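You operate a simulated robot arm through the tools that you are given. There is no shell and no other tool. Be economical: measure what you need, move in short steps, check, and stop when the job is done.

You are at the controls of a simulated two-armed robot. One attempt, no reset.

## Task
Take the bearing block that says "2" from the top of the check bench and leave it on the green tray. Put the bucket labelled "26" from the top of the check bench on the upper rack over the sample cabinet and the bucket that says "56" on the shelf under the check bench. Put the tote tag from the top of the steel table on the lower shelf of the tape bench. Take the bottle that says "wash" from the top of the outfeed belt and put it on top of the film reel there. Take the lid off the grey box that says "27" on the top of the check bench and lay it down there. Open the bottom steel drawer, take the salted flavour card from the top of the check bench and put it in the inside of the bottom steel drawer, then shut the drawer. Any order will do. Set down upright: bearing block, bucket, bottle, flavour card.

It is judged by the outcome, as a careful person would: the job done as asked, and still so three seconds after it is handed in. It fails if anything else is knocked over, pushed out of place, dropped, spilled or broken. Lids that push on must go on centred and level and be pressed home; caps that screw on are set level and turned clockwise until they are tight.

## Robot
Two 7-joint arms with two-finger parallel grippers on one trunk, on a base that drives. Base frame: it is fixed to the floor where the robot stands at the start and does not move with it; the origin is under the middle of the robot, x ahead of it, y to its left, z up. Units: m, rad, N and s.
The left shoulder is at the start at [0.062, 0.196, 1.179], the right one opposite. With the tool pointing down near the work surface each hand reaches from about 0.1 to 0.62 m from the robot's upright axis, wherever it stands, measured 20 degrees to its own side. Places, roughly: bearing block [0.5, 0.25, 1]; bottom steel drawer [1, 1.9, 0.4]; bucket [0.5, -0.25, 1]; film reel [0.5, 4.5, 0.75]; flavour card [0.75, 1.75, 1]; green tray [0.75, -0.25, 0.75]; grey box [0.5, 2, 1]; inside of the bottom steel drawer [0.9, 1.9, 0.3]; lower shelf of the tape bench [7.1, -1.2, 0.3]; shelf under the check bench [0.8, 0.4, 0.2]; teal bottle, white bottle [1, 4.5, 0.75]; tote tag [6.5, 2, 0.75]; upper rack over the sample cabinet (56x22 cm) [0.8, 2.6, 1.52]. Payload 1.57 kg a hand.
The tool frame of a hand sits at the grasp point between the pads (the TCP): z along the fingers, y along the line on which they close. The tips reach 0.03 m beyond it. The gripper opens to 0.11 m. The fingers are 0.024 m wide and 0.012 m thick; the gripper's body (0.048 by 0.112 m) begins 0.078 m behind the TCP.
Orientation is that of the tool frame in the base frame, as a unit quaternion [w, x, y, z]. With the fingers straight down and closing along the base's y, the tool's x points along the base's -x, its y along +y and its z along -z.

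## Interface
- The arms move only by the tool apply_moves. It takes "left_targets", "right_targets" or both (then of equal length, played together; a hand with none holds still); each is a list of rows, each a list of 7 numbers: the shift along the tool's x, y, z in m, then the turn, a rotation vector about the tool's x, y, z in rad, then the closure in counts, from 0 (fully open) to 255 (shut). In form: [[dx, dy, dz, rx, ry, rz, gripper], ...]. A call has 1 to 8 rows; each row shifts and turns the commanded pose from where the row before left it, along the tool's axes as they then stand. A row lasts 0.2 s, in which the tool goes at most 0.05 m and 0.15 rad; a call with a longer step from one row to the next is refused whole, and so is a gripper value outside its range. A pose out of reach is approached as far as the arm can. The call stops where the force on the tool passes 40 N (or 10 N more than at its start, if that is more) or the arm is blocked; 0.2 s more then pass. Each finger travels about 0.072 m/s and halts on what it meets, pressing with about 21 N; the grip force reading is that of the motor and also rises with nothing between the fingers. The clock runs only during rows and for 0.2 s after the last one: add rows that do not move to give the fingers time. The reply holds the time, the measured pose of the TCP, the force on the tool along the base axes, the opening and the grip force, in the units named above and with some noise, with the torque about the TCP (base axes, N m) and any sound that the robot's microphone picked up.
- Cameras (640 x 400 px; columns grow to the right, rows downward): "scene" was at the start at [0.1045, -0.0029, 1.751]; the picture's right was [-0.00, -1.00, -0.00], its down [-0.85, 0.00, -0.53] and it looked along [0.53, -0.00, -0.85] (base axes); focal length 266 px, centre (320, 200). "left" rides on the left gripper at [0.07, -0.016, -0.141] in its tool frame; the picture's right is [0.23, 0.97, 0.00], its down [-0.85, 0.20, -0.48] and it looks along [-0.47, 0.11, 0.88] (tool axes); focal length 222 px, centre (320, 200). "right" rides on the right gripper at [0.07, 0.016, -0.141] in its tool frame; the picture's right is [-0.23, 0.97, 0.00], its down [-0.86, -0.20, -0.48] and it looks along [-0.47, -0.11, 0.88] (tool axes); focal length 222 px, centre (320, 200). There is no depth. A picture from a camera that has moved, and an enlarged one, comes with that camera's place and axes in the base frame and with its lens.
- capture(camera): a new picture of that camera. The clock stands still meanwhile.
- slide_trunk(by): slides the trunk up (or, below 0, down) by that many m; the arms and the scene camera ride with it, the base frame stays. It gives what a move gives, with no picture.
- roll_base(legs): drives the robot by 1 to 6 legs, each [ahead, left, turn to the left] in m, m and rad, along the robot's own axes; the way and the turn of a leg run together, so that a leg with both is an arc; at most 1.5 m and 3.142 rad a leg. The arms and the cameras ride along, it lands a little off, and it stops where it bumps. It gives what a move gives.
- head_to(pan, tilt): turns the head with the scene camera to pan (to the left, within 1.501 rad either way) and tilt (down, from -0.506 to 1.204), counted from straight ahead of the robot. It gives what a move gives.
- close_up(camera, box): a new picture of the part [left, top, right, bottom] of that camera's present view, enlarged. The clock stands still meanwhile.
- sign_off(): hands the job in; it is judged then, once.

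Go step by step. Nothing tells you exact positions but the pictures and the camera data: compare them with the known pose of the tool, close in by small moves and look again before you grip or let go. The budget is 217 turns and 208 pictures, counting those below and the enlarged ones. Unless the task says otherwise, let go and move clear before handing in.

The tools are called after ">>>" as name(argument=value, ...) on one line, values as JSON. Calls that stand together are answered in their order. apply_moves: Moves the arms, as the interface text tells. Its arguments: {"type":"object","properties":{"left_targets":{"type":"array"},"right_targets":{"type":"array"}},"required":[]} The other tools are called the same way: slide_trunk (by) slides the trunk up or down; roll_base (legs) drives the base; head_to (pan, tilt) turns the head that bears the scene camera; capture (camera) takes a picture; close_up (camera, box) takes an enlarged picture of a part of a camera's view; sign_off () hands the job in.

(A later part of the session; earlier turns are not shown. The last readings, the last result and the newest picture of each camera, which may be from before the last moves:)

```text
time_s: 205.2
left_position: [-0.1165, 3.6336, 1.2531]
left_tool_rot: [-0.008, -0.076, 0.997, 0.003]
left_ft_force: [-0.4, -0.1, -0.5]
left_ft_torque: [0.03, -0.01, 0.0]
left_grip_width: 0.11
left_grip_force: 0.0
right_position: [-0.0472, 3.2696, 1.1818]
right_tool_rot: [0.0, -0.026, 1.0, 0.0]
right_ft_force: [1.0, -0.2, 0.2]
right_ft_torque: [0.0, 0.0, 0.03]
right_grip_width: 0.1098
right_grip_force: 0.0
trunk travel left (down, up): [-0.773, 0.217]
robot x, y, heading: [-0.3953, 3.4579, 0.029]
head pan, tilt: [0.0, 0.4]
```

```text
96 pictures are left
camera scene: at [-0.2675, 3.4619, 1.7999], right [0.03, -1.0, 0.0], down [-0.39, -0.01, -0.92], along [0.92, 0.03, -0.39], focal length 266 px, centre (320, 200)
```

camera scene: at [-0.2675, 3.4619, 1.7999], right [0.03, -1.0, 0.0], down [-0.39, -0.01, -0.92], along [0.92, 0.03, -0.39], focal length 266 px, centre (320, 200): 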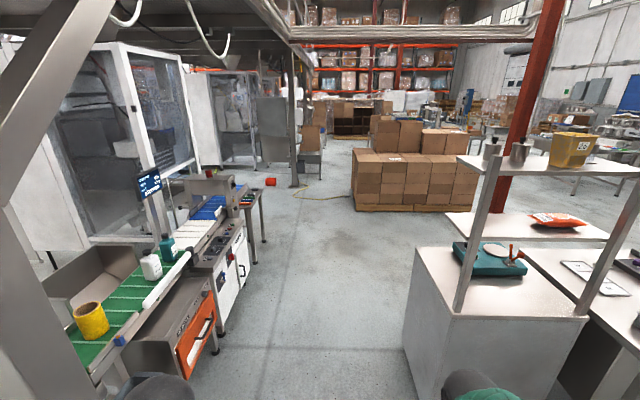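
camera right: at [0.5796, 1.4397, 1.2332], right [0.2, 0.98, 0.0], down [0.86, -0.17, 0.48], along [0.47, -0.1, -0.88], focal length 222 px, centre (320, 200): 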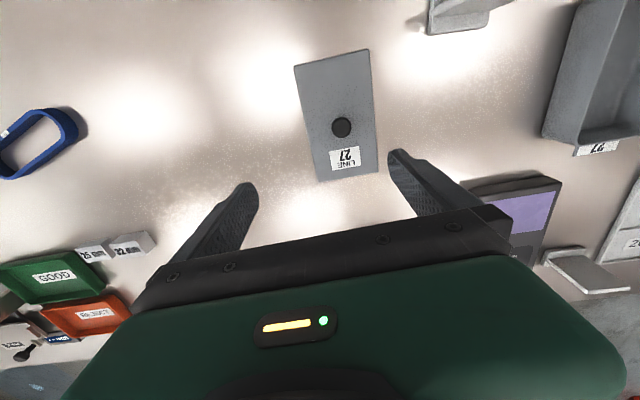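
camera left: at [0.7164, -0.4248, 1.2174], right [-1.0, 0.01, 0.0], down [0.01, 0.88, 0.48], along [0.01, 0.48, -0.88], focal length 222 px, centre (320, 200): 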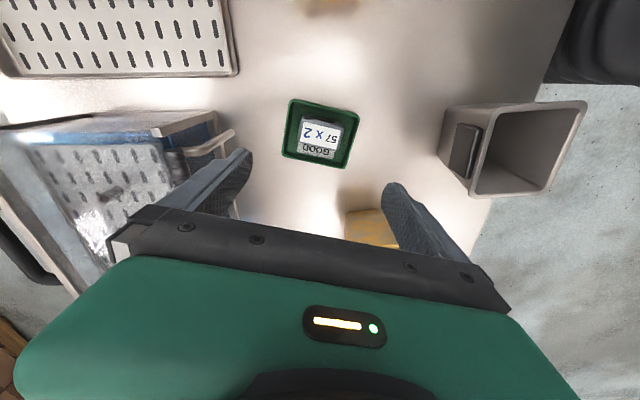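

From here I see the outfeed belt with a yellow reel and two bottles at y≈4.45, so I do that job now. I drive ahead to x≈0.8 and turn left to face the belt.

>>> roll_base(legs=[[0.7, 0, -0.025], [0.5, 0.1, 0], [0, 0, 1.571]])

>>> head_to(pan=0, tilt=0.75)

>>> capture(camera="scene")

```text
time_s: 215.5
left_position: [0.6388, 3.855, 1.2527]
left_tool_rot: [0.007, 0.759, -0.651, 0.004]
left_ft_force: [0.3, 0.8, -0.7]
left_ft_torque: [0.0, -0.01, -0.01]
left_grip_width: 0.1099
left_grip_force: 0.0
right_position: [1.0045, 3.924, 1.1826]
right_tool_rot: [-0.002, 0.725, -0.689, 0.0]
right_ft_force: [0.7, 0.1, -0.6]
right_ft_torque: [0.02, 0.0, 0.03]
right_grip_width: 0.11
right_grip_force: 0.1
trunk travel left (down, up): [-0.773, 0.217]
robot x, y, heading: [0.8169, 3.5772, 1.601]
head pan, tilt: [0.0, 0.4]
```

```text
time_s: 216.3
left_position: [0.6388, 3.8554, 1.2519]
left_tool_rot: [0.006, 0.759, -0.651, 0.003]
left_ft_force: [-0.7, -0.5, -0.3]
left_ft_torque: [0.0, 0.0, 0.0]
left_grip_width: 0.1104
left_grip_force: 0.1
right_position: [1.0038, 3.9231, 1.1817]
right_tool_rot: [-0.001, 0.725, -0.689, 0.0]
right_ft_force: [-0.8, -0.1, -0.9]
right_ft_torque: [-0.04, 0.0, -0.01]
right_grip_width: 0.11
right_grip_force: 0.0
trunk travel left (down, up): [-0.773, 0.217]
robot x, y, heading: [0.8129, 3.58, 1.601]
head pan, tilt: [0.0, 0.75]
```

```text
95 pictures are left
camera scene: at [0.8128, 3.6919, 1.769], right [1.0, 0.03, 0.0], down [0.02, -0.68, -0.73], along [-0.02, 0.73, -0.68], focal length 266 px, centre (320, 200)
```

scene: 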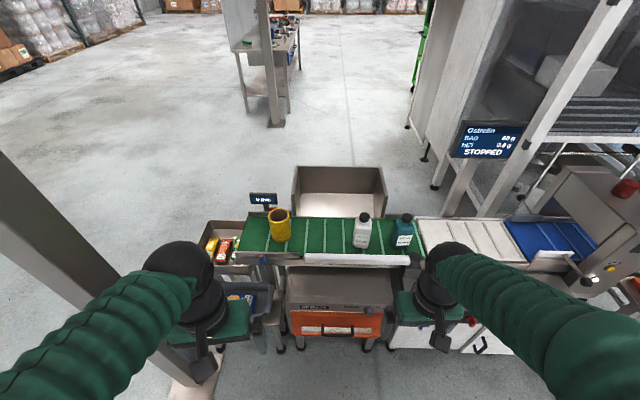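

>>> close_up(camera="scene", box=[220, 160, 440, 280])

```text
2.91 times, centred on (330, 220) of scene
camera zoom: at [0.8128, 3.6919, 1.769], right [1.0, 0.03, 0.0], down [0.02, -0.68, -0.73], along [-0.02, 0.73, -0.68], focal length 774 px, centre (291, 142)
```

zoom: 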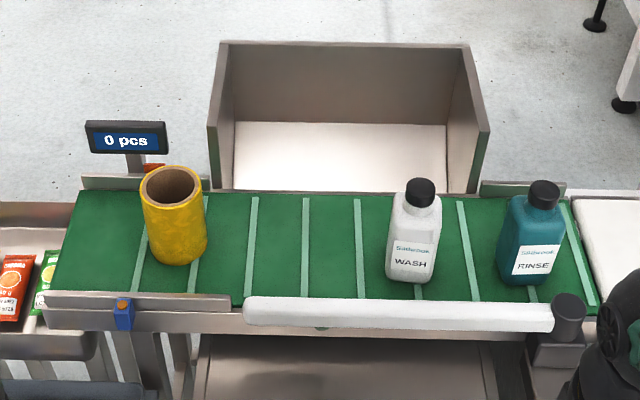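

The white bottle reads WASH (≈(0.987, 4.50), ~0.20 tall on a belt at z≈0.73); the reel is at ≈(0.598, 4.546), top z≈0.87. I'll use the left hand on the cap. Drive right 0.29 and ahead 0.28.

>>> roll_base(legs=[[0, -0.28, -0.03], [0.28, 0, 0]])

>>> apply_moves(left_targets=[[-0.045, 0, 0, 0, 0, 0, 0], [-0.045, 0, 0, 0, 0, 0, 0], [-0.045, 0, 0, 0, 0, 0, 0], [-0.045, 0, 0, 0, 0, 0, 0], [-0.04, 0, 0, 0, 0, 0, 0], [0, 0, 0, 0, 0, 0, 0]])

>>> capture(camera="scene")

>>> capture(camera="left")

```text
time_s: 219.8
left_position: [0.9303, 4.1425, 1.2524]
left_tool_rot: [0.005, 0.748, -0.663, 0.003]
left_ft_force: [-0.2, 0.7, -0.4]
left_ft_torque: [0.04, 0.02, 0.01]
left_grip_width: 0.1102
left_grip_force: 0.0
right_position: [1.2964, 4.1998, 1.184]
right_tool_rot: [-0.002, 0.713, -0.701, -0.001]
right_ft_force: [-0.6, 0.5, 0.0]
right_ft_torque: [-0.01, -0.01, 0.02]
right_grip_width: 0.1101
right_grip_force: 0.0
trunk travel left (down, up): [-0.773, 0.217]
robot x, y, heading: [1.0964, 3.8626, 1.569]
head pan, tilt: [0.0, 0.75]
```

```text
time_s: 221.2
left_position: [0.9001, 4.3631, 1.2488]
left_tool_rot: [0.006, 0.748, -0.664, 0.002]
left_ft_force: [0.4, 0.0, 0.6]
left_ft_torque: [0.0, 0.01, 0.0]
left_grip_width: 0.1101
left_grip_force: 0.2
right_position: [1.2947, 4.2013, 1.1836]
right_tool_rot: [-0.002, 0.713, -0.701, -0.001]
right_ft_force: [-0.5, 0.0, 0.0]
right_ft_torque: [0.01, -0.01, 0.0]
right_grip_width: 0.1101
right_grip_force: 0.0
trunk travel left (down, up): [-0.773, 0.217]
robot x, y, heading: [1.0972, 3.8632, 1.566]
head pan, tilt: [0.0, 0.75]
```

```text
93 pictures are left
camera scene: at [1.0978, 3.9766, 1.7689], right [1.0, 0.0, 0.0], down [0.0, -0.68, -0.73], along [0.0, 0.73, -0.68], focal length 266 px, centre (320, 200)
```

scene: 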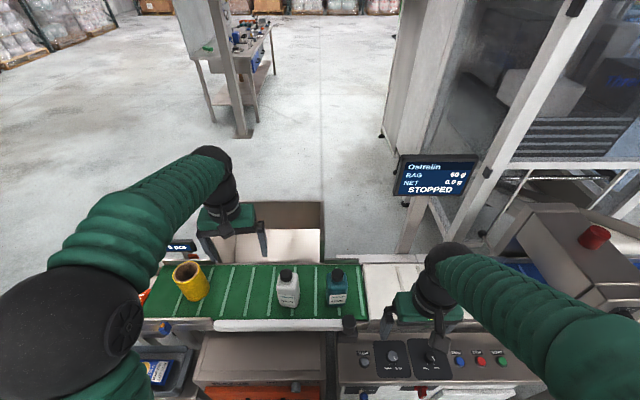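

```text
92 pictures are left
camera left: at [0.925, 4.2979, 1.3909], right [-0.94, -0.34, 0.01], down [-0.3, 0.83, 0.47], along [-0.17, 0.44, -0.88], focal length 222 px, centre (320, 200)
```

left: 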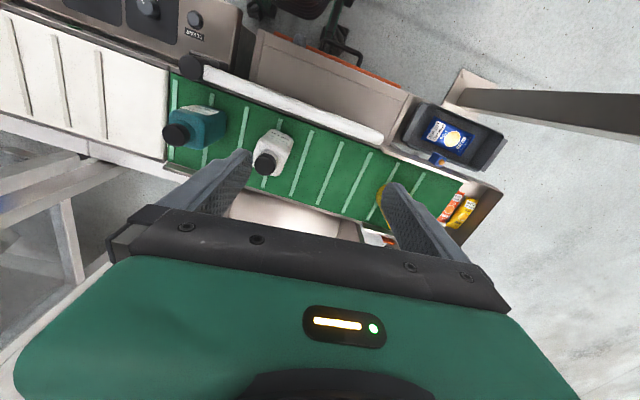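

Cap triangulates to ≈(0.981, 4.487, 0.925). I bring the left hand above it.

>>> apply_moves(left_targets=[[-0.019, -0.0158, 0.036, 0, 0, 0, 0], [-0.019, -0.0158, 0.036, 0, 0, 0, 0], [-0.019, -0.0158, 0.036, 0, 0, 0, 0], [-0.019, -0.0158, 0.036, 0, 0, 0, 0], [-0.019, -0.0158, 0.036, 0, 0, 0, 0], [-0.019, -0.0158, 0.03, 0, 0, 0, 0], [0, 0, 0, 0, 0, 0, 0]])

>>> capture(camera="left")

>>> close_up(camera="scene", box=[150, 200, 370, 340])

```text
time_s: 222.8
left_position: [0.9793, 4.4855, 1.0377]
left_tool_rot: [0.006, 0.747, -0.664, 0.003]
left_ft_force: [0.3, 0.3, 0.4]
left_ft_torque: [-0.03, 0.01, -0.04]
left_grip_width: 0.1102
left_grip_force: 0.1
right_position: [1.2957, 4.2008, 1.1829]
right_tool_rot: [-0.001, 0.713, -0.701, 0.0]
right_ft_force: [-0.5, 0.1, -0.2]
right_ft_torque: [0.03, -0.01, -0.02]
right_grip_width: 0.1101
right_grip_force: 0.0
trunk travel left (down, up): [-0.773, 0.217]
robot x, y, heading: [1.0917, 3.8621, 1.567]
head pan, tilt: [0.0, 0.75]
```

```text
91 pictures are left
camera left: at [1.0036, 4.4209, 1.18], right [-0.94, -0.34, 0.01], down [-0.3, 0.83, 0.47], along [-0.17, 0.44, -0.88], focal length 222 px, centre (320, 200)
```

left: 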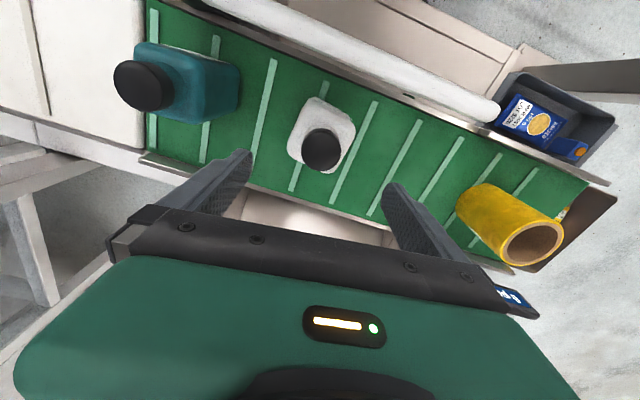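

```text
2.86 times, centred on (260, 270) of scene
camera zoom: at [1.0976, 3.9774, 1.7689], right [1.0, 0.0, 0.0], down [0.0, -0.68, -0.73], along [0.0, 0.73, -0.68], focal length 760 px, centre (491, 0)
```

zoom: 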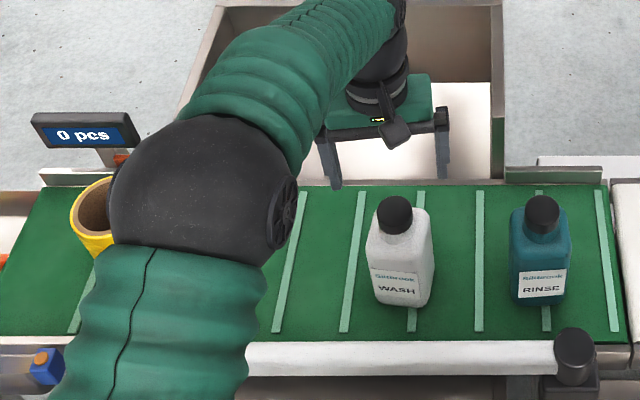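

Bottle body is square (~0.073) vs. reel hole (~0.078 dia), so centring matters. I descend on the cap and grip.

>>> apply_moves(left_targets=[[0, 0.003, 0.04, 0, 0, 0, 0], [0, 0, 0.04, 0, 0, 0, 0], [0, 0, 0.027, 0, 0, 0, 0], [0, 0, 0, 0, 0, 0, 0]])

>>> close_up(camera="left", box=[200, 80, 440, 260])

```text
time_s: 223.8
left_position: [0.98, 4.4844, 0.9313]
left_tool_rot: [0.008, 0.748, -0.664, 0.003]
left_ft_force: [-0.1, 0.2, 0.0]
left_ft_torque: [0.0, 0.03, -0.03]
left_grip_width: 0.11
left_grip_force: 0.1
right_position: [1.2945, 4.2027, 1.1817]
right_tool_rot: [-0.001, 0.713, -0.701, 0.0]
right_ft_force: [-0.3, -0.1, 0.2]
right_ft_torque: [0.0, 0.01, 0.0]
right_grip_width: 0.1099
right_grip_force: 0.0
trunk travel left (down, up): [-0.773, 0.217]
robot x, y, heading: [1.0953, 3.8638, 1.566]
head pan, tilt: [0.0, 0.75]
```

```text
2.22 times, centred on (320, 170) of left
camera zoom: at [1.0031, 4.4193, 1.0715], right [-0.94, -0.34, 0.01], down [-0.3, 0.83, 0.47], along [-0.17, 0.44, -0.88], focal length 494 px, centre (320, 267)
```

zoom: 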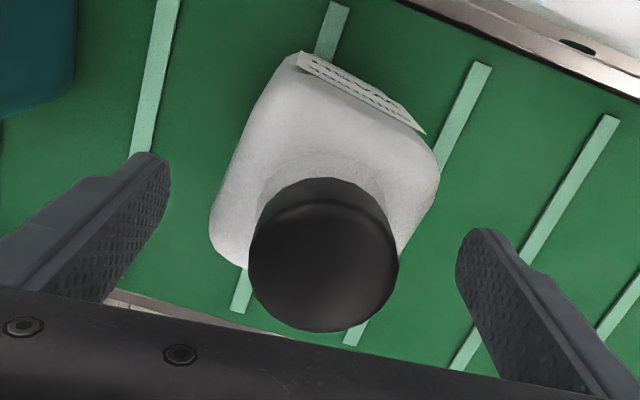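

>>> apply_moves(left_targets=[[-0.003, 0.003, 0.002, 0, 0, 0, 0], [0, 0, 0, 0, 0, 0, 255], [0, 0, 0, 0, 0, 0, 255], [0, 0, 0, 0, 0, 0, 255], [0, 0, 0, 0, 0, 0, 255], [0, 0, -0.02, 0, 0, 0, 255], [0, 0, -0.03, 0, 0, 0, 255], [0, 0, 0, 0, 0, 0, 255]])

>>> close_up(camera="left", box=[200, 80, 440, 260])

>>> capture(camera="scene")

```text
time_s: 225.6
left_position: [0.9754, 4.4865, 0.9775]
left_tool_rot: [0.007, 0.747, -0.664, 0.004]
left_ft_force: [-0.2, -0.2, -8.1]
left_ft_torque: [0.01, -0.01, -0.03]
left_grip_width: 0.0752
left_grip_force: 20.6
right_position: [1.2953, 4.204, 1.1824]
right_tool_rot: [-0.001, 0.713, -0.701, 0.001]
right_ft_force: [-0.9, -1.0, -0.3]
right_ft_torque: [0.01, 0.02, 0.01]
right_grip_width: 0.11
right_grip_force: 0.1
trunk travel left (down, up): [-0.773, 0.217]
robot x, y, heading: [1.093, 3.8632, 1.566]
head pan, tilt: [0.0, 0.75]
```

```text
2.22 times, centred on (320, 170) of left
camera zoom: at [0.9996, 4.4234, 1.1185], right [-0.94, -0.34, 0.01], down [-0.3, 0.83, 0.47], along [-0.17, 0.44, -0.88], focal length 494 px, centre (320, 267)
```

zoom: 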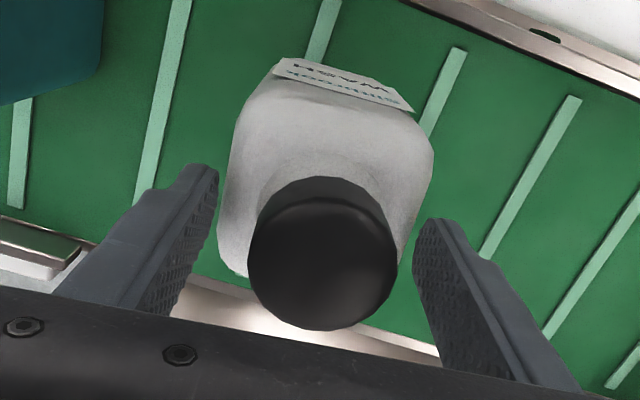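

```text
87 pictures are left
camera scene: at [1.0976, 3.9806, 1.7685], right [1.0, 0.0, 0.0], down [0.0, -0.68, -0.73], along [0.0, 0.73, -0.68], focal length 266 px, centre (320, 200)
```

scene: 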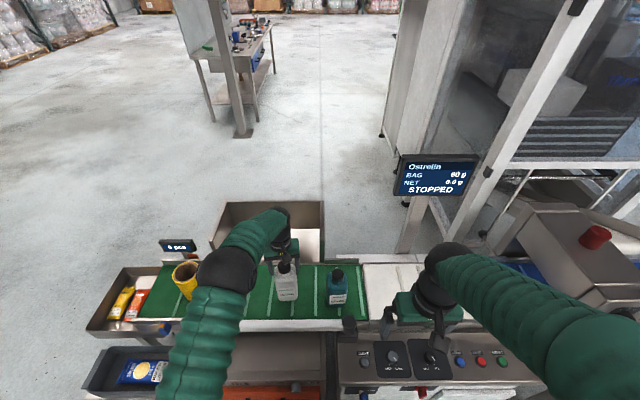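

The fingers closed on the bottle's shoulders (0.075 wide), only by the tips. I set it back and regrip 2.5 cm lower for a secure hold.

>>> apply_moves(left_targets=[[0, 0, 0.03, 0, 0, 0, 255], [0, 0, 0.018, 0, 0, 0, 255], [0, 0, 0.003, 0, 0, 0, 255], [0, 0, 0, 0, 0, 0, 0], [0, 0, 0, 0, 0, 0, 0], [0, 0, 0, 0, 0, 0, 0]])

>>> close_up(camera="left", box=[200, 80, 440, 260])

```text
time_s: 227.0
left_position: [0.9765, 4.4865, 0.9266]
left_tool_rot: [0.007, 0.747, -0.664, 0.004]
left_ft_force: [0.2, -0.3, -0.5]
left_ft_torque: [-0.03, -0.02, 0.02]
left_grip_width: 0.1098
left_grip_force: 0.1
right_position: [1.2952, 4.2015, 1.1829]
right_tool_rot: [-0.002, 0.713, -0.701, 0.0]
right_ft_force: [-0.1, -0.6, -0.5]
right_ft_torque: [0.0, 0.0, 0.04]
right_grip_width: 0.1097
right_grip_force: 0.1
trunk travel left (down, up): [-0.773, 0.217]
robot x, y, heading: [1.0922, 3.8572, 1.565]
head pan, tilt: [0.0, 0.75]
```

```text
2.22 times, centred on (320, 170) of left
camera zoom: at [1.0001, 4.4212, 1.0692], right [-0.94, -0.34, 0.01], down [-0.3, 0.83, 0.47], along [-0.17, 0.44, -0.88], focal length 494 px, centre (320, 267)
```

zoom: 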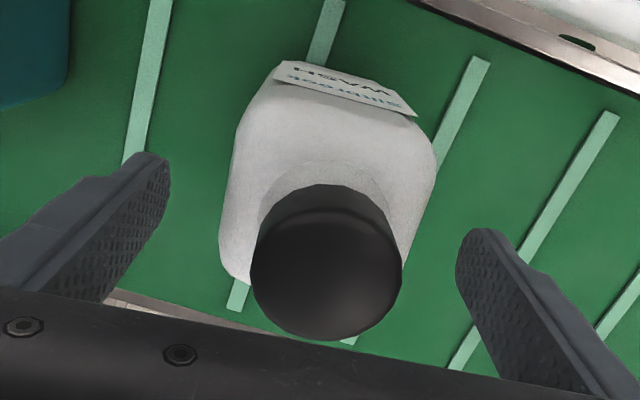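

>>> apply_moves(left_targets=[[0, 0, 0.025, 0, 0, 0, 0], [0, 0, 0, 0, 0, 0, 255], [0, 0, 0, 0, 0, 0, 255], [0, 0, 0, 0, 0, 0, 255], [0, 0, -0.03, 0, 0, 0, 255], [0, 0, -0.045, 0, 0, 0, 255], [0, 0, -0.045, 0, 0, 0, 255], [0, 0, -0.045, 0, 0, 0, 255]])

>>> apply_moves(left_targets=[[0, 0, -0.04, 0, 0, 0, 255], [0, 0, 0, 0, 0, 0, 255]])

>>> close_up(camera="left", box=[200, 80, 440, 260])

```text
time_s: 228.8
left_position: [0.9772, 4.4897, 1.0681]
left_tool_rot: [0.007, 0.748, -0.663, 0.004]
left_ft_force: [0.1, -0.4, -7.7]
left_ft_torque: [0.02, -0.05, 0.03]
left_grip_width: 0.0748
left_grip_force: 20.9
right_position: [1.2948, 4.2024, 1.1819]
right_tool_rot: [-0.002, 0.714, -0.701, 0.0]
right_ft_force: [0.6, -0.5, -0.9]
right_ft_torque: [0.0, 0.01, -0.03]
right_grip_width: 0.11
right_grip_force: 0.0
trunk travel left (down, up): [-0.773, 0.217]
robot x, y, heading: [1.095, 3.8624, 1.568]
head pan, tilt: [0.0, 0.75]
```

```text
time_s: 229.4
left_position: [0.9781, 4.4909, 1.1063]
left_tool_rot: [0.006, 0.748, -0.664, 0.004]
left_ft_force: [-0.5, -0.7, -8.5]
left_ft_torque: [0.01, -0.01, 0.0]
left_grip_width: 0.0752
left_grip_force: 21.2
right_position: [1.2944, 4.2025, 1.1821]
right_tool_rot: [-0.001, 0.713, -0.701, 0.0]
right_ft_force: [0.5, 0.3, -0.7]
right_ft_torque: [0.0, 0.01, -0.02]
right_grip_width: 0.1101
right_grip_force: 0.1
trunk travel left (down, up): [-0.773, 0.217]
robot x, y, heading: [1.0944, 3.8601, 1.566]
head pan, tilt: [0.0, 0.75]
```

```text
2.22 times, centred on (320, 170) of left
camera zoom: at [1.0025, 4.4262, 1.2484], right [-0.94, -0.34, 0.01], down [-0.3, 0.83, 0.47], along [-0.17, 0.44, -0.88], focal length 494 px, centre (320, 267)
```

zoom: 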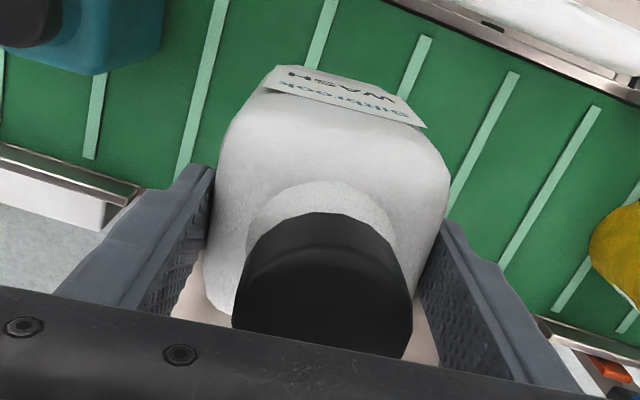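

Bottle held firmly; its base is 0.175 below the TCP. The reel top refines to (0.604, 4.519, z≈0.90). I raise and move the base left 0.37.

>>> apply_moves(left_targets=[[0, 0, -0.035, 0, 0, 0, 255], [0, 0, -0.035, 0, 0, 0, 255], [0, 0, 0, 0, 0, 0, 255]])

>>> roll_base(legs=[[0, 0.37, 0]])

>>> apply_moves(left_targets=[[0, 0, 0, 0, 0, 0, 255], [0, 0, 0, 0, 0, 0, 255], [0, 0, 0, 0, 0, 0, 255]])

>>> capture(camera="scene")

>>> capture(camera="left")

```text
time_s: 230.2
left_position: [0.9779, 4.4928, 1.1754]
left_tool_rot: [0.008, 0.748, -0.663, 0.005]
left_ft_force: [-0.6, 0.1, -8.9]
left_ft_torque: [0.01, 0.05, -0.01]
left_grip_width: 0.075
left_grip_force: 20.5
right_position: [1.2957, 4.2037, 1.1818]
right_tool_rot: [-0.001, 0.714, -0.7, 0.001]
right_ft_force: [0.6, 0.3, 0.3]
right_ft_torque: [-0.02, -0.01, -0.03]
right_grip_width: 0.11
right_grip_force: 0.0
trunk travel left (down, up): [-0.773, 0.217]
robot x, y, heading: [1.0966, 3.8643, 1.566]
head pan, tilt: [0.0, 0.75]
```

```text
time_s: 232.6
left_position: [0.6124, 4.4946, 1.1777]
left_tool_rot: [0.008, 0.746, -0.666, 0.002]
left_ft_force: [1.3, 0.5, -7.8]
left_ft_torque: [0.08, 0.01, 0.03]
left_grip_width: 0.0752
left_grip_force: 20.9
right_position: [0.9274, 4.2045, 1.181]
right_tool_rot: [0.0, 0.712, -0.702, -0.001]
right_ft_force: [-0.1, -0.4, 1.0]
right_ft_torque: [0.01, 0.03, -0.03]
right_grip_width: 0.1101
right_grip_force: 0.1
trunk travel left (down, up): [-0.773, 0.217]
robot x, y, heading: [0.7179, 3.8668, 1.561]
head pan, tilt: [0.0, 0.75]
```

```text
time_s: 233.4
left_position: [0.6106, 4.4931, 1.1787]
left_tool_rot: [0.006, 0.746, -0.666, 0.003]
left_ft_force: [-0.7, 0.0, -7.7]
left_ft_torque: [0.0, -0.04, 0.0]
left_grip_width: 0.0751
left_grip_force: 21.2
right_position: [0.9257, 4.2027, 1.1828]
right_tool_rot: [0.0, 0.711, -0.703, -0.001]
right_ft_force: [0.3, 0.3, -0.7]
right_ft_torque: [-0.03, 0.02, -0.02]
right_grip_width: 0.1099
right_grip_force: 0.1
trunk travel left (down, up): [-0.773, 0.217]
robot x, y, heading: [0.7188, 3.8694, 1.561]
head pan, tilt: [0.0, 0.75]
```

```text
84 pictures are left
camera scene: at [0.7302, 3.9831, 1.7686], right [1.0, -0.01, 0.0], down [-0.01, -0.68, -0.73], along [0.0, 0.73, -0.68], focal length 266 px, centre (320, 200)
```

scene: 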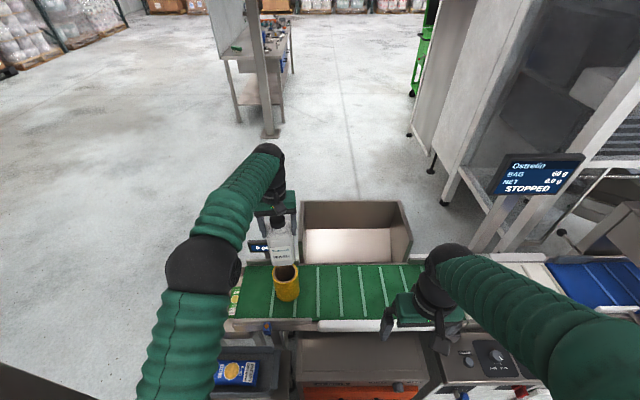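

```text
83 pictures are left
camera left: at [0.6344, 4.4284, 1.3199], right [-0.94, -0.34, 0.01], down [-0.29, 0.83, 0.47], along [-0.17, 0.44, -0.88], focal length 222 px, centre (320, 200)
```

left: 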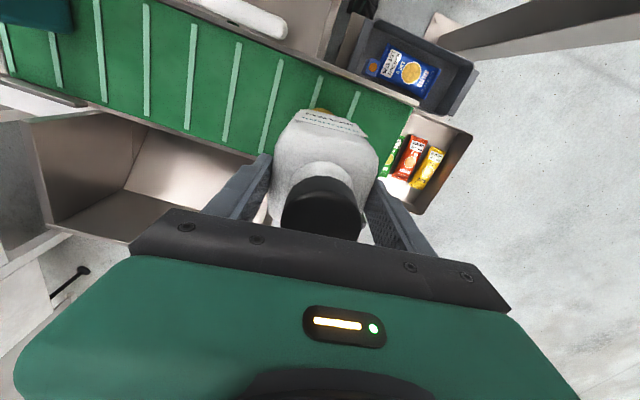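

>>> close_up(camera="scene", box=[230, 180, 350, 320])

>>> close_up(camera="left", box=[240, 80, 420, 250])

```text
2.86 times, centred on (290, 250) of scene
camera zoom: at [0.7302, 3.9831, 1.7686], right [1.0, -0.01, 0.0], down [-0.01, -0.68, -0.73], along [0.0, 0.73, -0.68], focal length 760 px, centre (406, 57)
```

zoom: 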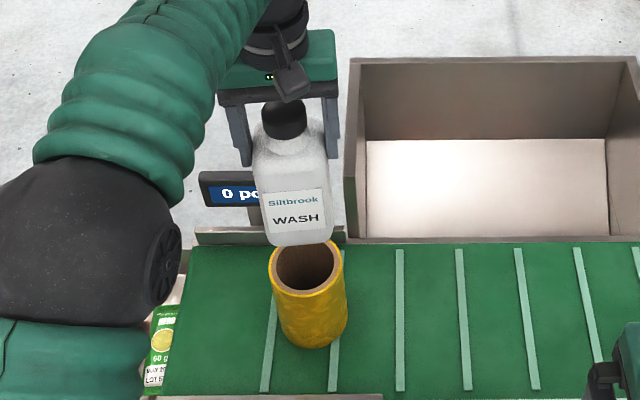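

```text
2.35 times, centred on (330, 165) of left
camera zoom: at [0.6344, 4.4284, 1.3199], right [-0.94, -0.34, 0.01], down [-0.29, 0.83, 0.47], along [-0.17, 0.44, -0.88], focal length 523 px, centre (296, 282)
```

zoom: 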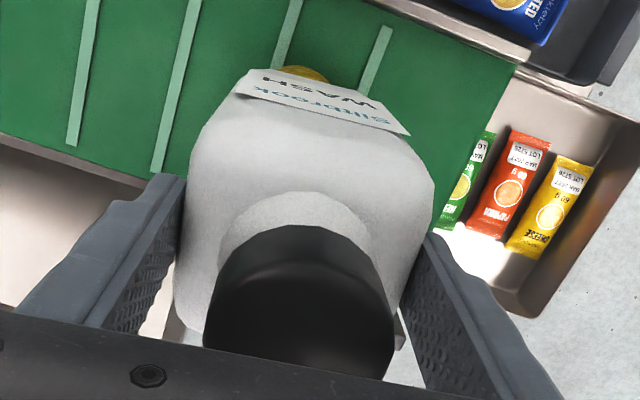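

>>> capture(camera="right")

```text
80 pictures are left
camera right: at [0.9111, 4.1322, 1.3225], right [-0.98, 0.21, 0.0], down [0.19, 0.86, 0.48], along [0.1, 0.47, -0.88], focal length 222 px, centre (320, 200)
```

right: 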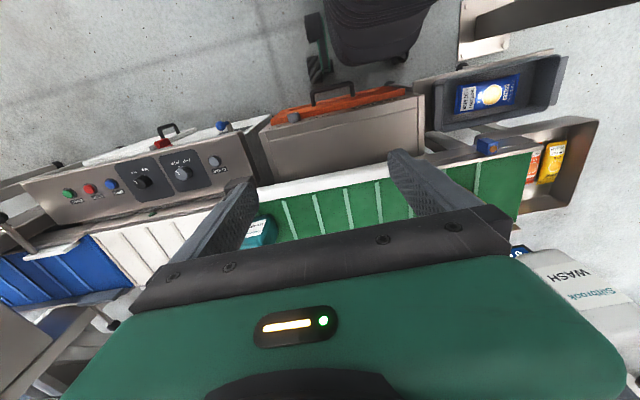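

Refined geometry: belt z≈0.77, reel top ≈0.91 with centre (0.601, 4.521); bottle axis coincides with the TCP, base 0.134 below it. I align and lower to ~1.5 cm above the reel.

>>> apply_moves(left_targets=[[-0.029, 0.0064, 0, 0, 0, 0, 255], [0, 0, 0.04, 0, 0, 0, 255], [0, 0, 0.04, 0, 0, 0, 255], [0, 0, 0.038, 0, 0, 0, 255], [0, 0, 0, 0, 0, 0, 255], [0, 0, 0, 0, 0, 0, 255]])

>>> close_up(camera="scene", box=[250, 220, 330, 310])

>>> capture(camera="left")

```text
time_s: 234.8
left_position: [0.5938, 4.5186, 1.0601]
left_tool_rot: [0.004, 0.745, -0.667, 0.004]
left_ft_force: [-1.0, -0.8, -8.1]
left_ft_torque: [-0.01, 0.0, -0.01]
left_grip_width: 0.075
left_grip_force: 20.9
right_position: [0.9194, 4.2027, 1.1833]
right_tool_rot: [-0.003, 0.712, -0.702, 0.0]
right_ft_force: [0.9, -0.4, -0.7]
right_ft_torque: [0.01, -0.03, -0.03]
right_grip_width: 0.11
right_grip_force: 0.0
trunk travel left (down, up): [-0.773, 0.217]
robot x, y, heading: [0.7177, 3.8672, 1.56]
head pan, tilt: [0.0, 0.75]
```

```text
4.44 times, centred on (290, 265) of scene
camera zoom: at [0.7216, 3.9817, 1.7687], right [1.0, -0.01, 0.0], down [-0.01, -0.68, -0.73], along [0.01, 0.73, -0.68], focal length 1182 px, centre (453, -89)
```

zoom: 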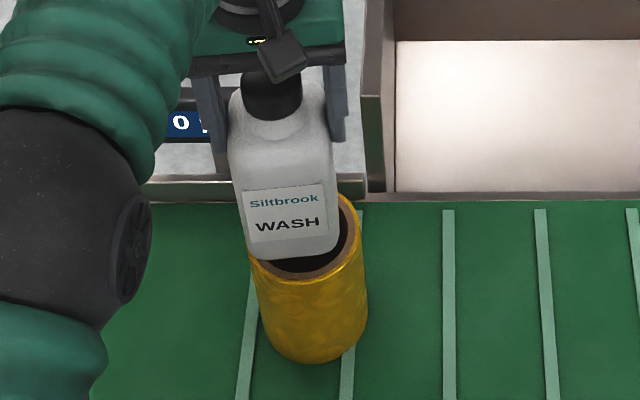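

```text
78 pictures are left
camera left: at [0.6172, 4.454, 1.2016], right [-0.94, -0.34, 0.0], down [-0.3, 0.83, 0.47], along [-0.16, 0.44, -0.88], focal length 222 px, centre (320, 200)
```

left: 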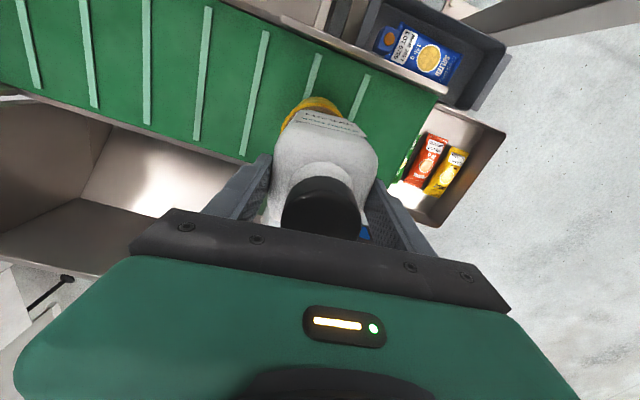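

Bottle is ~14 mm too far left (−x); I correct and lower a little.

>>> apply_moves(left_targets=[[0, -0.0145, 0, 0, 0, 0, 255], [0, 0, 0.006, 0, 0, 0, 255], [0, 0, 0, 0, 0, 0, 255], [0, 0, 0, 0, 0, 0, 255]])

>>> close_up(camera="scene", box=[250, 220, 330, 310])

>>> close_up(camera="left", box=[240, 70, 400, 170])

```text
time_s: 235.8
left_position: [0.6092, 4.5209, 1.0533]
left_tool_rot: [0.007, 0.746, -0.666, 0.004]
left_ft_force: [-0.2, -1.2, -7.9]
left_ft_torque: [0.01, 0.0, 0.0]
left_grip_width: 0.075
left_grip_force: 21.0
right_position: [0.9215, 4.2036, 1.1827]
right_tool_rot: [-0.003, 0.712, -0.702, 0.0]
right_ft_force: [-0.4, 0.3, -0.1]
right_ft_torque: [0.01, 0.01, 0.01]
right_grip_width: 0.1097
right_grip_force: 0.1
trunk travel left (down, up): [-0.773, 0.217]
robot x, y, heading: [0.7205, 3.8626, 1.563]
head pan, tilt: [0.0, 0.75]
```

```text
4.44 times, centred on (290, 265) of scene
camera zoom: at [0.7232, 3.9836, 1.7685], right [1.0, -0.01, 0.0], down [-0.01, -0.68, -0.73], along [0.01, 0.73, -0.68], focal length 1182 px, centre (453, -89)
```

zoom: 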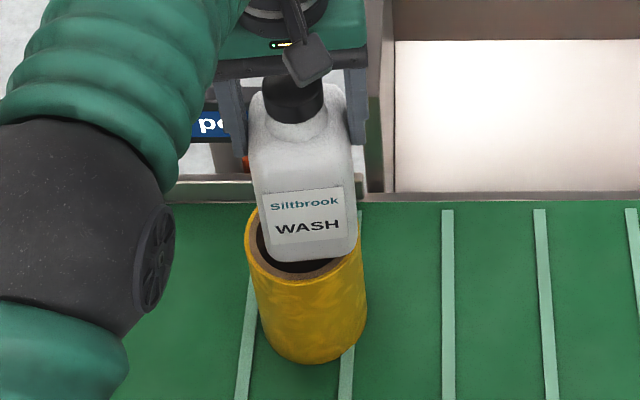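

```text
4.00 times, centred on (320, 120) of left
camera zoom: at [0.6329, 4.4566, 1.1953], right [-0.94, -0.34, 0.01], down [-0.29, 0.83, 0.47], along [-0.16, 0.44, -0.88], focal length 888 px, centre (320, 520)
```

zoom: 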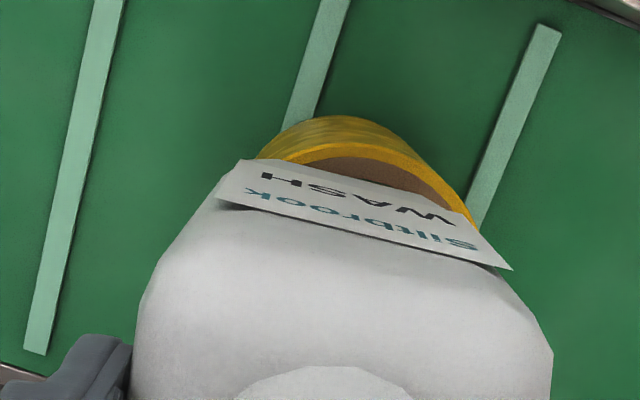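

>>> apply_moves(left_targets=[[0, 0.004, 0, 0, 0, 0, 255], [0, 0, 0.004, 0, 0, 0, 255], [0, 0, 0, 0, 0, 0, 255]])

>>> apply_moves(left_targets=[[0, 0, 0.004, 0, 0, 0, 255], [0, 0, 0, 0, 0, 0, 255]])

>>> apply_moves(left_targets=[[0, 0, 0.004, 0, 0, 0, 255], [0, 0, 0, 0, 0, 0, 255]])

>>> close_up(camera="scene", box=[250, 220, 330, 310])

```text
time_s: 236.6
left_position: [0.605, 4.5204, 1.0491]
left_tool_rot: [0.006, 0.747, -0.665, 0.005]
left_ft_force: [0.0, -0.2, -8.1]
left_ft_torque: [0.06, -0.05, 0.0]
left_grip_width: 0.075
left_grip_force: 21.1
right_position: [0.9209, 4.2022, 1.1827]
right_tool_rot: [-0.002, 0.712, -0.702, 0.0]
right_ft_force: [0.0, 0.6, -0.6]
right_ft_torque: [-0.01, 0.0, 0.03]
right_grip_width: 0.1098
right_grip_force: 0.0
trunk travel left (down, up): [-0.773, 0.217]
robot x, y, heading: [0.7223, 3.8652, 1.565]
head pan, tilt: [0.0, 0.75]
```

```text
time_s: 237.2
left_position: [0.6052, 4.5211, 1.0445]
left_tool_rot: [0.005, 0.746, -0.666, 0.004]
left_ft_force: [0.1, 0.3, -7.9]
left_ft_torque: [0.02, -0.02, -0.03]
left_grip_width: 0.0751
left_grip_force: 21.3
right_position: [0.9221, 4.2042, 1.1826]
right_tool_rot: [-0.002, 0.712, -0.702, 0.0]
right_ft_force: [-0.1, -0.6, 1.0]
right_ft_torque: [-0.01, 0.01, -0.03]
right_grip_width: 0.11
right_grip_force: 0.0
trunk travel left (down, up): [-0.773, 0.217]
robot x, y, heading: [0.7211, 3.8594, 1.566]
head pan, tilt: [0.0, 0.75]
```

```text
time_s: 237.8
left_position: [0.6057, 4.5202, 1.0429]
left_tool_rot: [0.005, 0.746, -0.666, 0.003]
left_ft_force: [-1.6, 0.1, 6.5]
left_ft_torque: [-0.43, -0.12, -0.01]
left_grip_width: 0.0752
left_grip_force: 20.9
right_position: [0.9206, 4.2016, 1.1836]
right_tool_rot: [-0.003, 0.712, -0.702, 0.0]
right_ft_force: [-0.3, -0.1, -0.2]
right_ft_torque: [0.01, -0.01, -0.02]
right_grip_width: 0.1101
right_grip_force: 0.1
trunk travel left (down, up): [-0.773, 0.217]
robot x, y, heading: [0.719, 3.8659, 1.558]
head pan, tilt: [0.0, 0.75]
```

```text
4.44 times, centred on (290, 265) of scene
camera zoom: at [0.7237, 3.9805, 1.769], right [1.0, -0.01, 0.0], down [-0.01, -0.68, -0.73], along [0.01, 0.73, -0.68], focal length 1182 px, centre (453, -89)
```

zoom: 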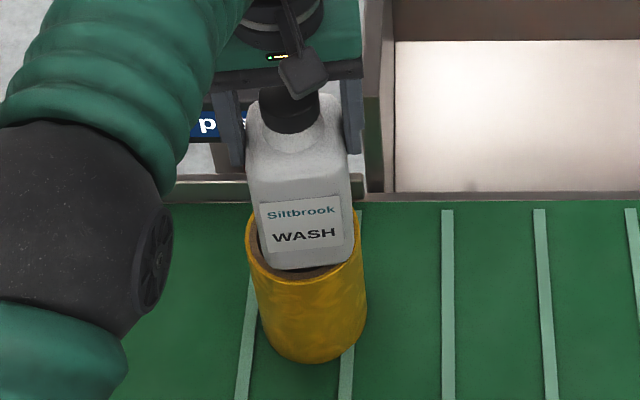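

Contact; base is centred on the reel (within ~2 mm). I open gradually and check stability.

>>> apply_moves(left_targets=[[0, 0, 0.001, 0, 0, 0, 255], [0, 0, 0, 0, 0, 0, 75], [0, 0, 0, 0, 0, 0, 60], [0, 0, 0, 0, 0, 0, 40], [0, 0, 0, 0, 0, 0, 0], [0, 0, 0, 0, 0, 0, 0]])

>>> close_up(camera="scene", box=[250, 220, 330, 310])

>>> capture(camera="left")

```text
time_s: 239.2
left_position: [0.6063, 4.5194, 1.0398]
left_tool_rot: [0.006, 0.746, -0.665, 0.003]
left_ft_force: [-0.6, -0.4, -0.2]
left_ft_torque: [-0.02, 0.0, 0.01]
left_grip_width: 0.11
left_grip_force: 0.0
right_position: [0.9211, 4.2013, 1.1829]
right_tool_rot: [-0.003, 0.712, -0.703, 0.0]
right_ft_force: [0.3, 0.9, 0.1]
right_ft_torque: [-0.02, 0.01, 0.01]
right_grip_width: 0.1103
right_grip_force: 0.1
trunk travel left (down, up): [-0.773, 0.217]
robot x, y, heading: [0.7192, 3.8675, 1.561]
head pan, tilt: [0.0, 0.75]
```

```text
4.44 times, centred on (290, 265) of scene
camera zoom: at [0.7239, 3.981, 1.7688], right [1.0, -0.01, 0.0], down [-0.01, -0.68, -0.73], along [0.01, 0.73, -0.68], focal length 1182 px, centre (453, -89)
```

zoom: 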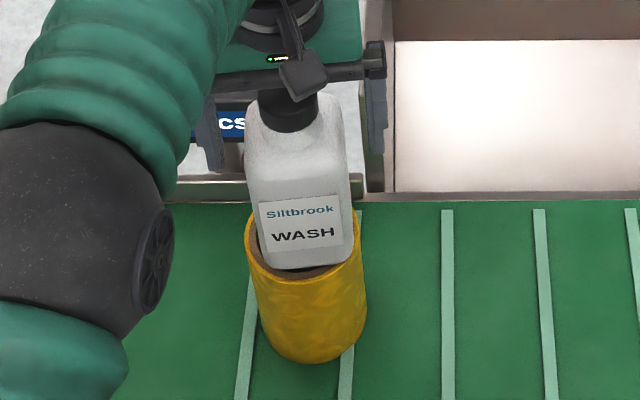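

```text
73 pictures are left
camera left: at [0.6297, 4.4546, 1.1826], right [-0.94, -0.34, 0.01], down [-0.29, 0.83, 0.47], along [-0.16, 0.44, -0.88], focal length 222 px, centre (320, 200)
```

left: 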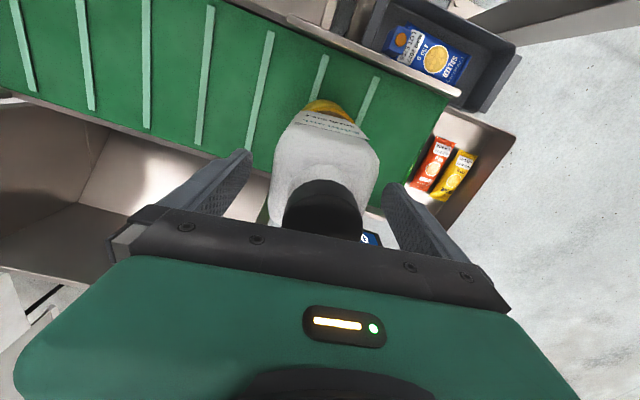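

Stable. Raise the hand straight up clear of the bottle and look.

>>> apply_moves(left_targets=[[0, 0, -0.03, 0, 0, 0, 0], [0, 0, -0.045, 0, 0, 0, 0], [0, 0, -0.045, 0, 0, 0, 0], [0, 0, -0.045, 0, 0, 0, 0], [0.045, 0, 0, 0, 0, 0, 0], [0.045, 0, 0, 0, 0, 0, 0], [0.045, 0, 0, 0, 0, 0, 0], [0.045, 0, 0, 0, 0, 0, 0]])

>>> capture(camera="scene")

```text
time_s: 241.0
left_position: [0.6268, 4.336, 1.2087]
left_tool_rot: [0.004, 0.746, -0.666, 0.002]
left_ft_force: [0.4, 0.3, 0.7]
left_ft_torque: [0.03, -0.01, 0.02]
left_grip_width: 0.1102
left_grip_force: 0.1
left hand out of reach, approached as far as the arm can: row 4
right_position: [0.9212, 4.1994, 1.1843]
right_tool_rot: [-0.003, 0.712, -0.702, -0.001]
right_ft_force: [0.5, -1.1, 0.6]
right_ft_torque: [0.03, 0.02, 0.0]
right_grip_width: 0.1099
right_grip_force: 0.0
trunk travel left (down, up): [-0.773, 0.217]
robot x, y, heading: [0.7195, 3.8681, 1.564]
head pan, tilt: [0.0, 0.75]
```

```text
72 pictures are left
camera scene: at [0.7237, 3.9763, 1.7691], right [1.0, -0.01, 0.0], down [-0.01, -0.68, -0.73], along [0.01, 0.73, -0.68], focal length 266 px, centre (320, 200)
```

scene: 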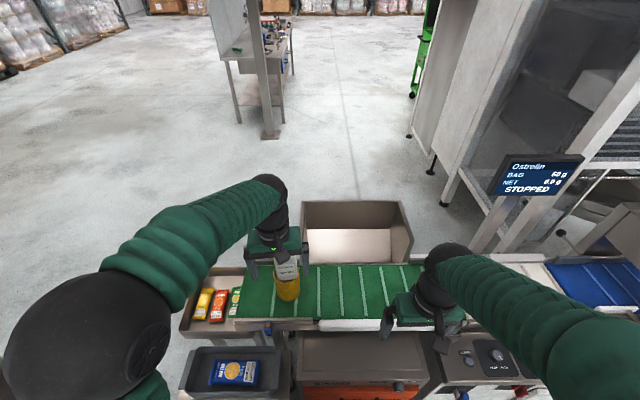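

Bottle stands on the reel. Now back off and go round to the drawer side of the check bench.

>>> roll_base(legs=[[-0.38, 0, 0], [0, 0, -1.565], [1.25, 0, 0]])

>>> apply_moves(left_targets=[[0.045, 0, 0, 0, 0, 0, 0], [0.045, 0, 0, 0, 0, 0, 0], [0.045, 0, 0, 0, 0, 0, 0]])

>>> roll_base(legs=[[0, -1.3, 0], [0, -0.3, 0], [0, 0, 3.13]])

>>> capture(camera="scene")

```text
time_s: 253.2
left_position: [2.442, 3.543, 1.2066]
left_tool_rot: [-0.006, -0.048, 0.999, 0.001]
left_ft_force: [-0.9, -0.2, -0.7]
left_ft_torque: [0.02, -0.01, -0.02]
left_grip_width: 0.1101
left_grip_force: 0.0
right_position: [2.2999, 3.2502, 1.1836]
right_tool_rot: [0.001, 0.0, 1.0, -0.002]
right_ft_force: [0.0, 0.3, 0.4]
right_ft_torque: [0.0, -0.01, -0.04]
right_grip_width: 0.1102
right_grip_force: 0.0
trunk travel left (down, up): [-0.773, 0.217]
robot x, y, heading: [1.9642, 3.4574, -0.027]
head pan, tilt: [0.0, 0.75]
```

```text
time_s: 254.0
left_position: [2.3054, 3.5315, 1.2093]
left_tool_rot: [-0.005, -0.05, 0.999, 0.001]
left_ft_force: [-0.6, -1.3, -0.6]
left_ft_torque: [0.02, -0.01, 0.04]
left_grip_width: 0.1101
left_grip_force: 0.0
right_position: [2.298, 3.2511, 1.1829]
right_tool_rot: [0.003, 0.002, 1.0, -0.001]
right_ft_force: [-0.8, 0.4, -1.4]
right_ft_torque: [0.03, -0.03, 0.02]
right_grip_width: 0.11
right_grip_force: 0.0
trunk travel left (down, up): [-0.773, 0.217]
robot x, y, heading: [1.9658, 3.4578, -0.023]
head pan, tilt: [0.0, 0.75]
```

```text
time_s: 269.6
left_position: [1.5892, 1.7756, 1.2087]
left_tool_rot: [0.001, 0.998, 0.067, 0.006]
left_ft_force: [-0.4, 0.1, 0.3]
left_ft_torque: [0.0, 0.0, -0.01]
left_grip_width: 0.11
left_grip_force: 0.0
right_position: [1.5863, 2.0559, 1.1828]
right_tool_rot: [-0.002, 1.0, 0.017, -0.002]
right_ft_force: [0.2, 0.2, -0.7]
right_ft_torque: [0.01, -0.02, 0.0]
right_grip_width: 0.1099
right_grip_force: 0.0
trunk travel left (down, up): [-0.773, 0.217]
robot x, y, heading: [1.9295, 1.8609, -3.13]
head pan, tilt: [0.0, 0.75]
```

```text
71 pictures are left
camera scene: at [1.8155, 1.8599, 1.7689], right [-0.01, 1.0, 0.0], down [0.68, 0.01, -0.73], along [-0.73, -0.01, -0.68], focal length 266 px, centre (320, 200)
```

scene: 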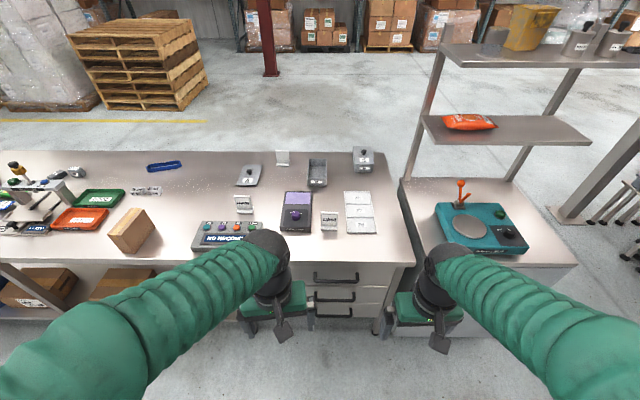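

>>> close_up(camera="scene", box=[190, 140, 410, 260])

>>> close_up(camera="scene", box=[290, 240, 420, 350])

```text
2.91 times, centred on (300, 200) of scene
camera zoom: at [1.8155, 1.8599, 1.7689], right [-0.01, 1.0, 0.0], down [0.68, 0.01, -0.73], along [-0.73, -0.01, -0.68], focal length 774 px, centre (378, 200)
```

zoom: 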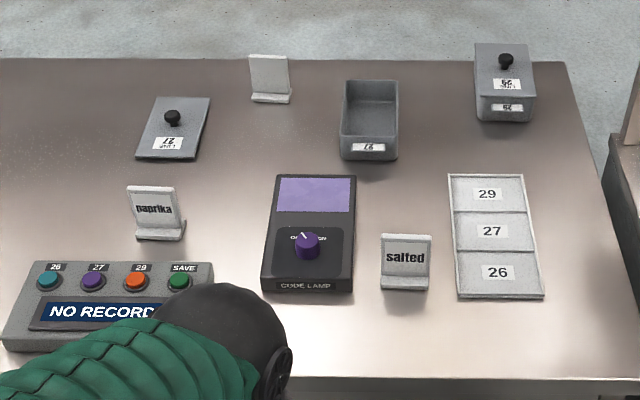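

```text
3.64 times, centred on (355, 295) of scene
camera zoom: at [1.8155, 1.8599, 1.7689], right [-0.01, 1.0, 0.0], down [0.68, 0.01, -0.73], along [-0.73, -0.01, -0.68], focal length 967 px, centre (193, -146)
```

zoom: 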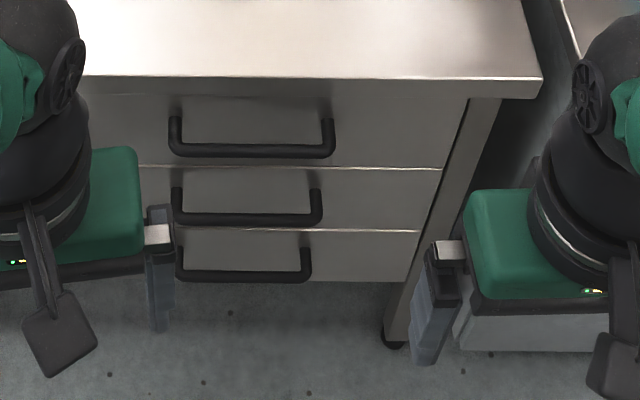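

The "salted" card stands at ≈(1.02, 1.89) on this side; the three drawers with bar handles are below it. I back up a little, and prepare the right hand: extended, pitched 45° and rolled 90° so the fingers can close around the bottom bar.

>>> roll_base(legs=[[-0.3, 0.1, 0]])

>>> apply_moves(right_targets=[[-0.04, 0, 0.025, 0, 0, 0, 0], [-0.04, 0, 0.025, 0, 0, 0, 0], [-0.04, 0, 0.025, 0, 0, 0, 0], [-0.04, 0, 0.025, 0, 0, 0, 0], [-0.04, 0, 0.025, 0, 0, 0, 0], [-0.04, 0, 0.025, 0, 0, 0, 0], [0, 0, 0, 0, 0, 0, 0]])

>>> apply_moves(right_targets=[[0, 0, 0, 0, -0.14, 0, 0], [0, 0, 0, 0, -0.14, 0, 0], [0, 0, 0, 0, -0.14, 0, 0], [0, 0, 0, 0, -0.14, 0, 0], [0, 0, 0, 0, -0.14, 0, 0], [0, 0, 0, 0, 0, 0, 0]])

>>> apply_moves(right_targets=[[0, 0, 0, 0, 0, -0.14, 0], [0, 0, 0, 0, 0, -0.14, 0], [0, 0, 0, 0, 0, -0.14, 0], [0, 0, 0, 0, 0, -0.14, 0], [0, 0, 0, 0, 0, 0, 0]])

```text
time_s: 271.7
left_position: [1.8968, 1.6846, 1.2085]
left_tool_rot: [0.003, 0.998, 0.069, 0.007]
left_ft_force: [-0.5, 0.4, -0.9]
left_ft_torque: [0.01, -0.02, 0.03]
left_grip_width: 0.1101
left_grip_force: 0.1
right_position: [1.8933, 1.9631, 1.1814]
right_tool_rot: [0.0, 1.0, 0.018, -0.001]
right_ft_force: [0.1, 0.5, -0.1]
right_ft_torque: [-0.01, -0.03, 0.02]
right_grip_width: 0.1098
right_grip_force: 0.0
trunk travel left (down, up): [-0.773, 0.217]
robot x, y, heading: [2.2331, 1.7672, -3.126]
head pan, tilt: [0.0, 0.75]
```

```text
time_s: 273.3
left_position: [1.902, 1.6819, 1.2094]
left_tool_rot: [0.001, 0.998, 0.068, 0.005]
left_ft_force: [-0.5, -0.4, 0.3]
left_ft_torque: [0.03, 0.03, -0.02]
left_grip_width: 0.1103
left_grip_force: 0.0
right_position: [1.6573, 1.9512, 1.0359]
right_tool_rot: [-0.001, 1.0, 0.018, -0.003]
right_ft_force: [0.6, -0.1, 0.4]
right_ft_torque: [0.02, 0.0, 0.03]
right_grip_width: 0.1102
right_grip_force: 0.0
trunk travel left (down, up): [-0.773, 0.217]
robot x, y, heading: [2.2427, 1.7673, -3.124]
head pan, tilt: [0.0, 0.75]
```

```text
time_s: 274.7
left_position: [1.8991, 1.6805, 1.2095]
left_tool_rot: [0.001, 0.998, 0.069, 0.006]
left_ft_force: [-0.1, 0.3, 1.1]
left_ft_torque: [-0.01, -0.01, -0.02]
left_grip_width: 0.1103
left_grip_force: 0.1
right_position: [1.6563, 1.9516, 1.0347]
right_tool_rot: [0.005, 0.939, 0.018, -0.344]
right_ft_force: [-1.1, -0.2, -0.1]
right_ft_torque: [0.0, -0.01, -0.03]
right_grip_width: 0.1098
right_grip_force: 0.0
trunk travel left (down, up): [-0.773, 0.217]
robot x, y, heading: [2.2417, 1.7638, -3.129]
head pan, tilt: [0.0, 0.75]
```

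```text
time_s: 275.9
left_position: [1.8991, 1.6802, 1.2098]
left_tool_rot: [0.001, 0.998, 0.069, 0.006]
left_ft_force: [0.0, 0.6, -0.5]
left_ft_torque: [0.03, 0.02, -0.02]
left_grip_width: 0.1102
left_grip_force: 0.0
right_position: [1.6568, 1.9505, 1.0336]
right_tool_rot: [-0.091, 0.897, 0.278, -0.332]
right_ft_force: [-0.1, 0.4, -0.4]
right_ft_torque: [-0.01, 0.04, 0.0]
right_grip_width: 0.1102
right_grip_force: 0.0
trunk travel left (down, up): [-0.773, 0.217]
robot x, y, heading: [2.2377, 1.7661, -3.124]
head pan, tilt: [0.0, 0.75]
```

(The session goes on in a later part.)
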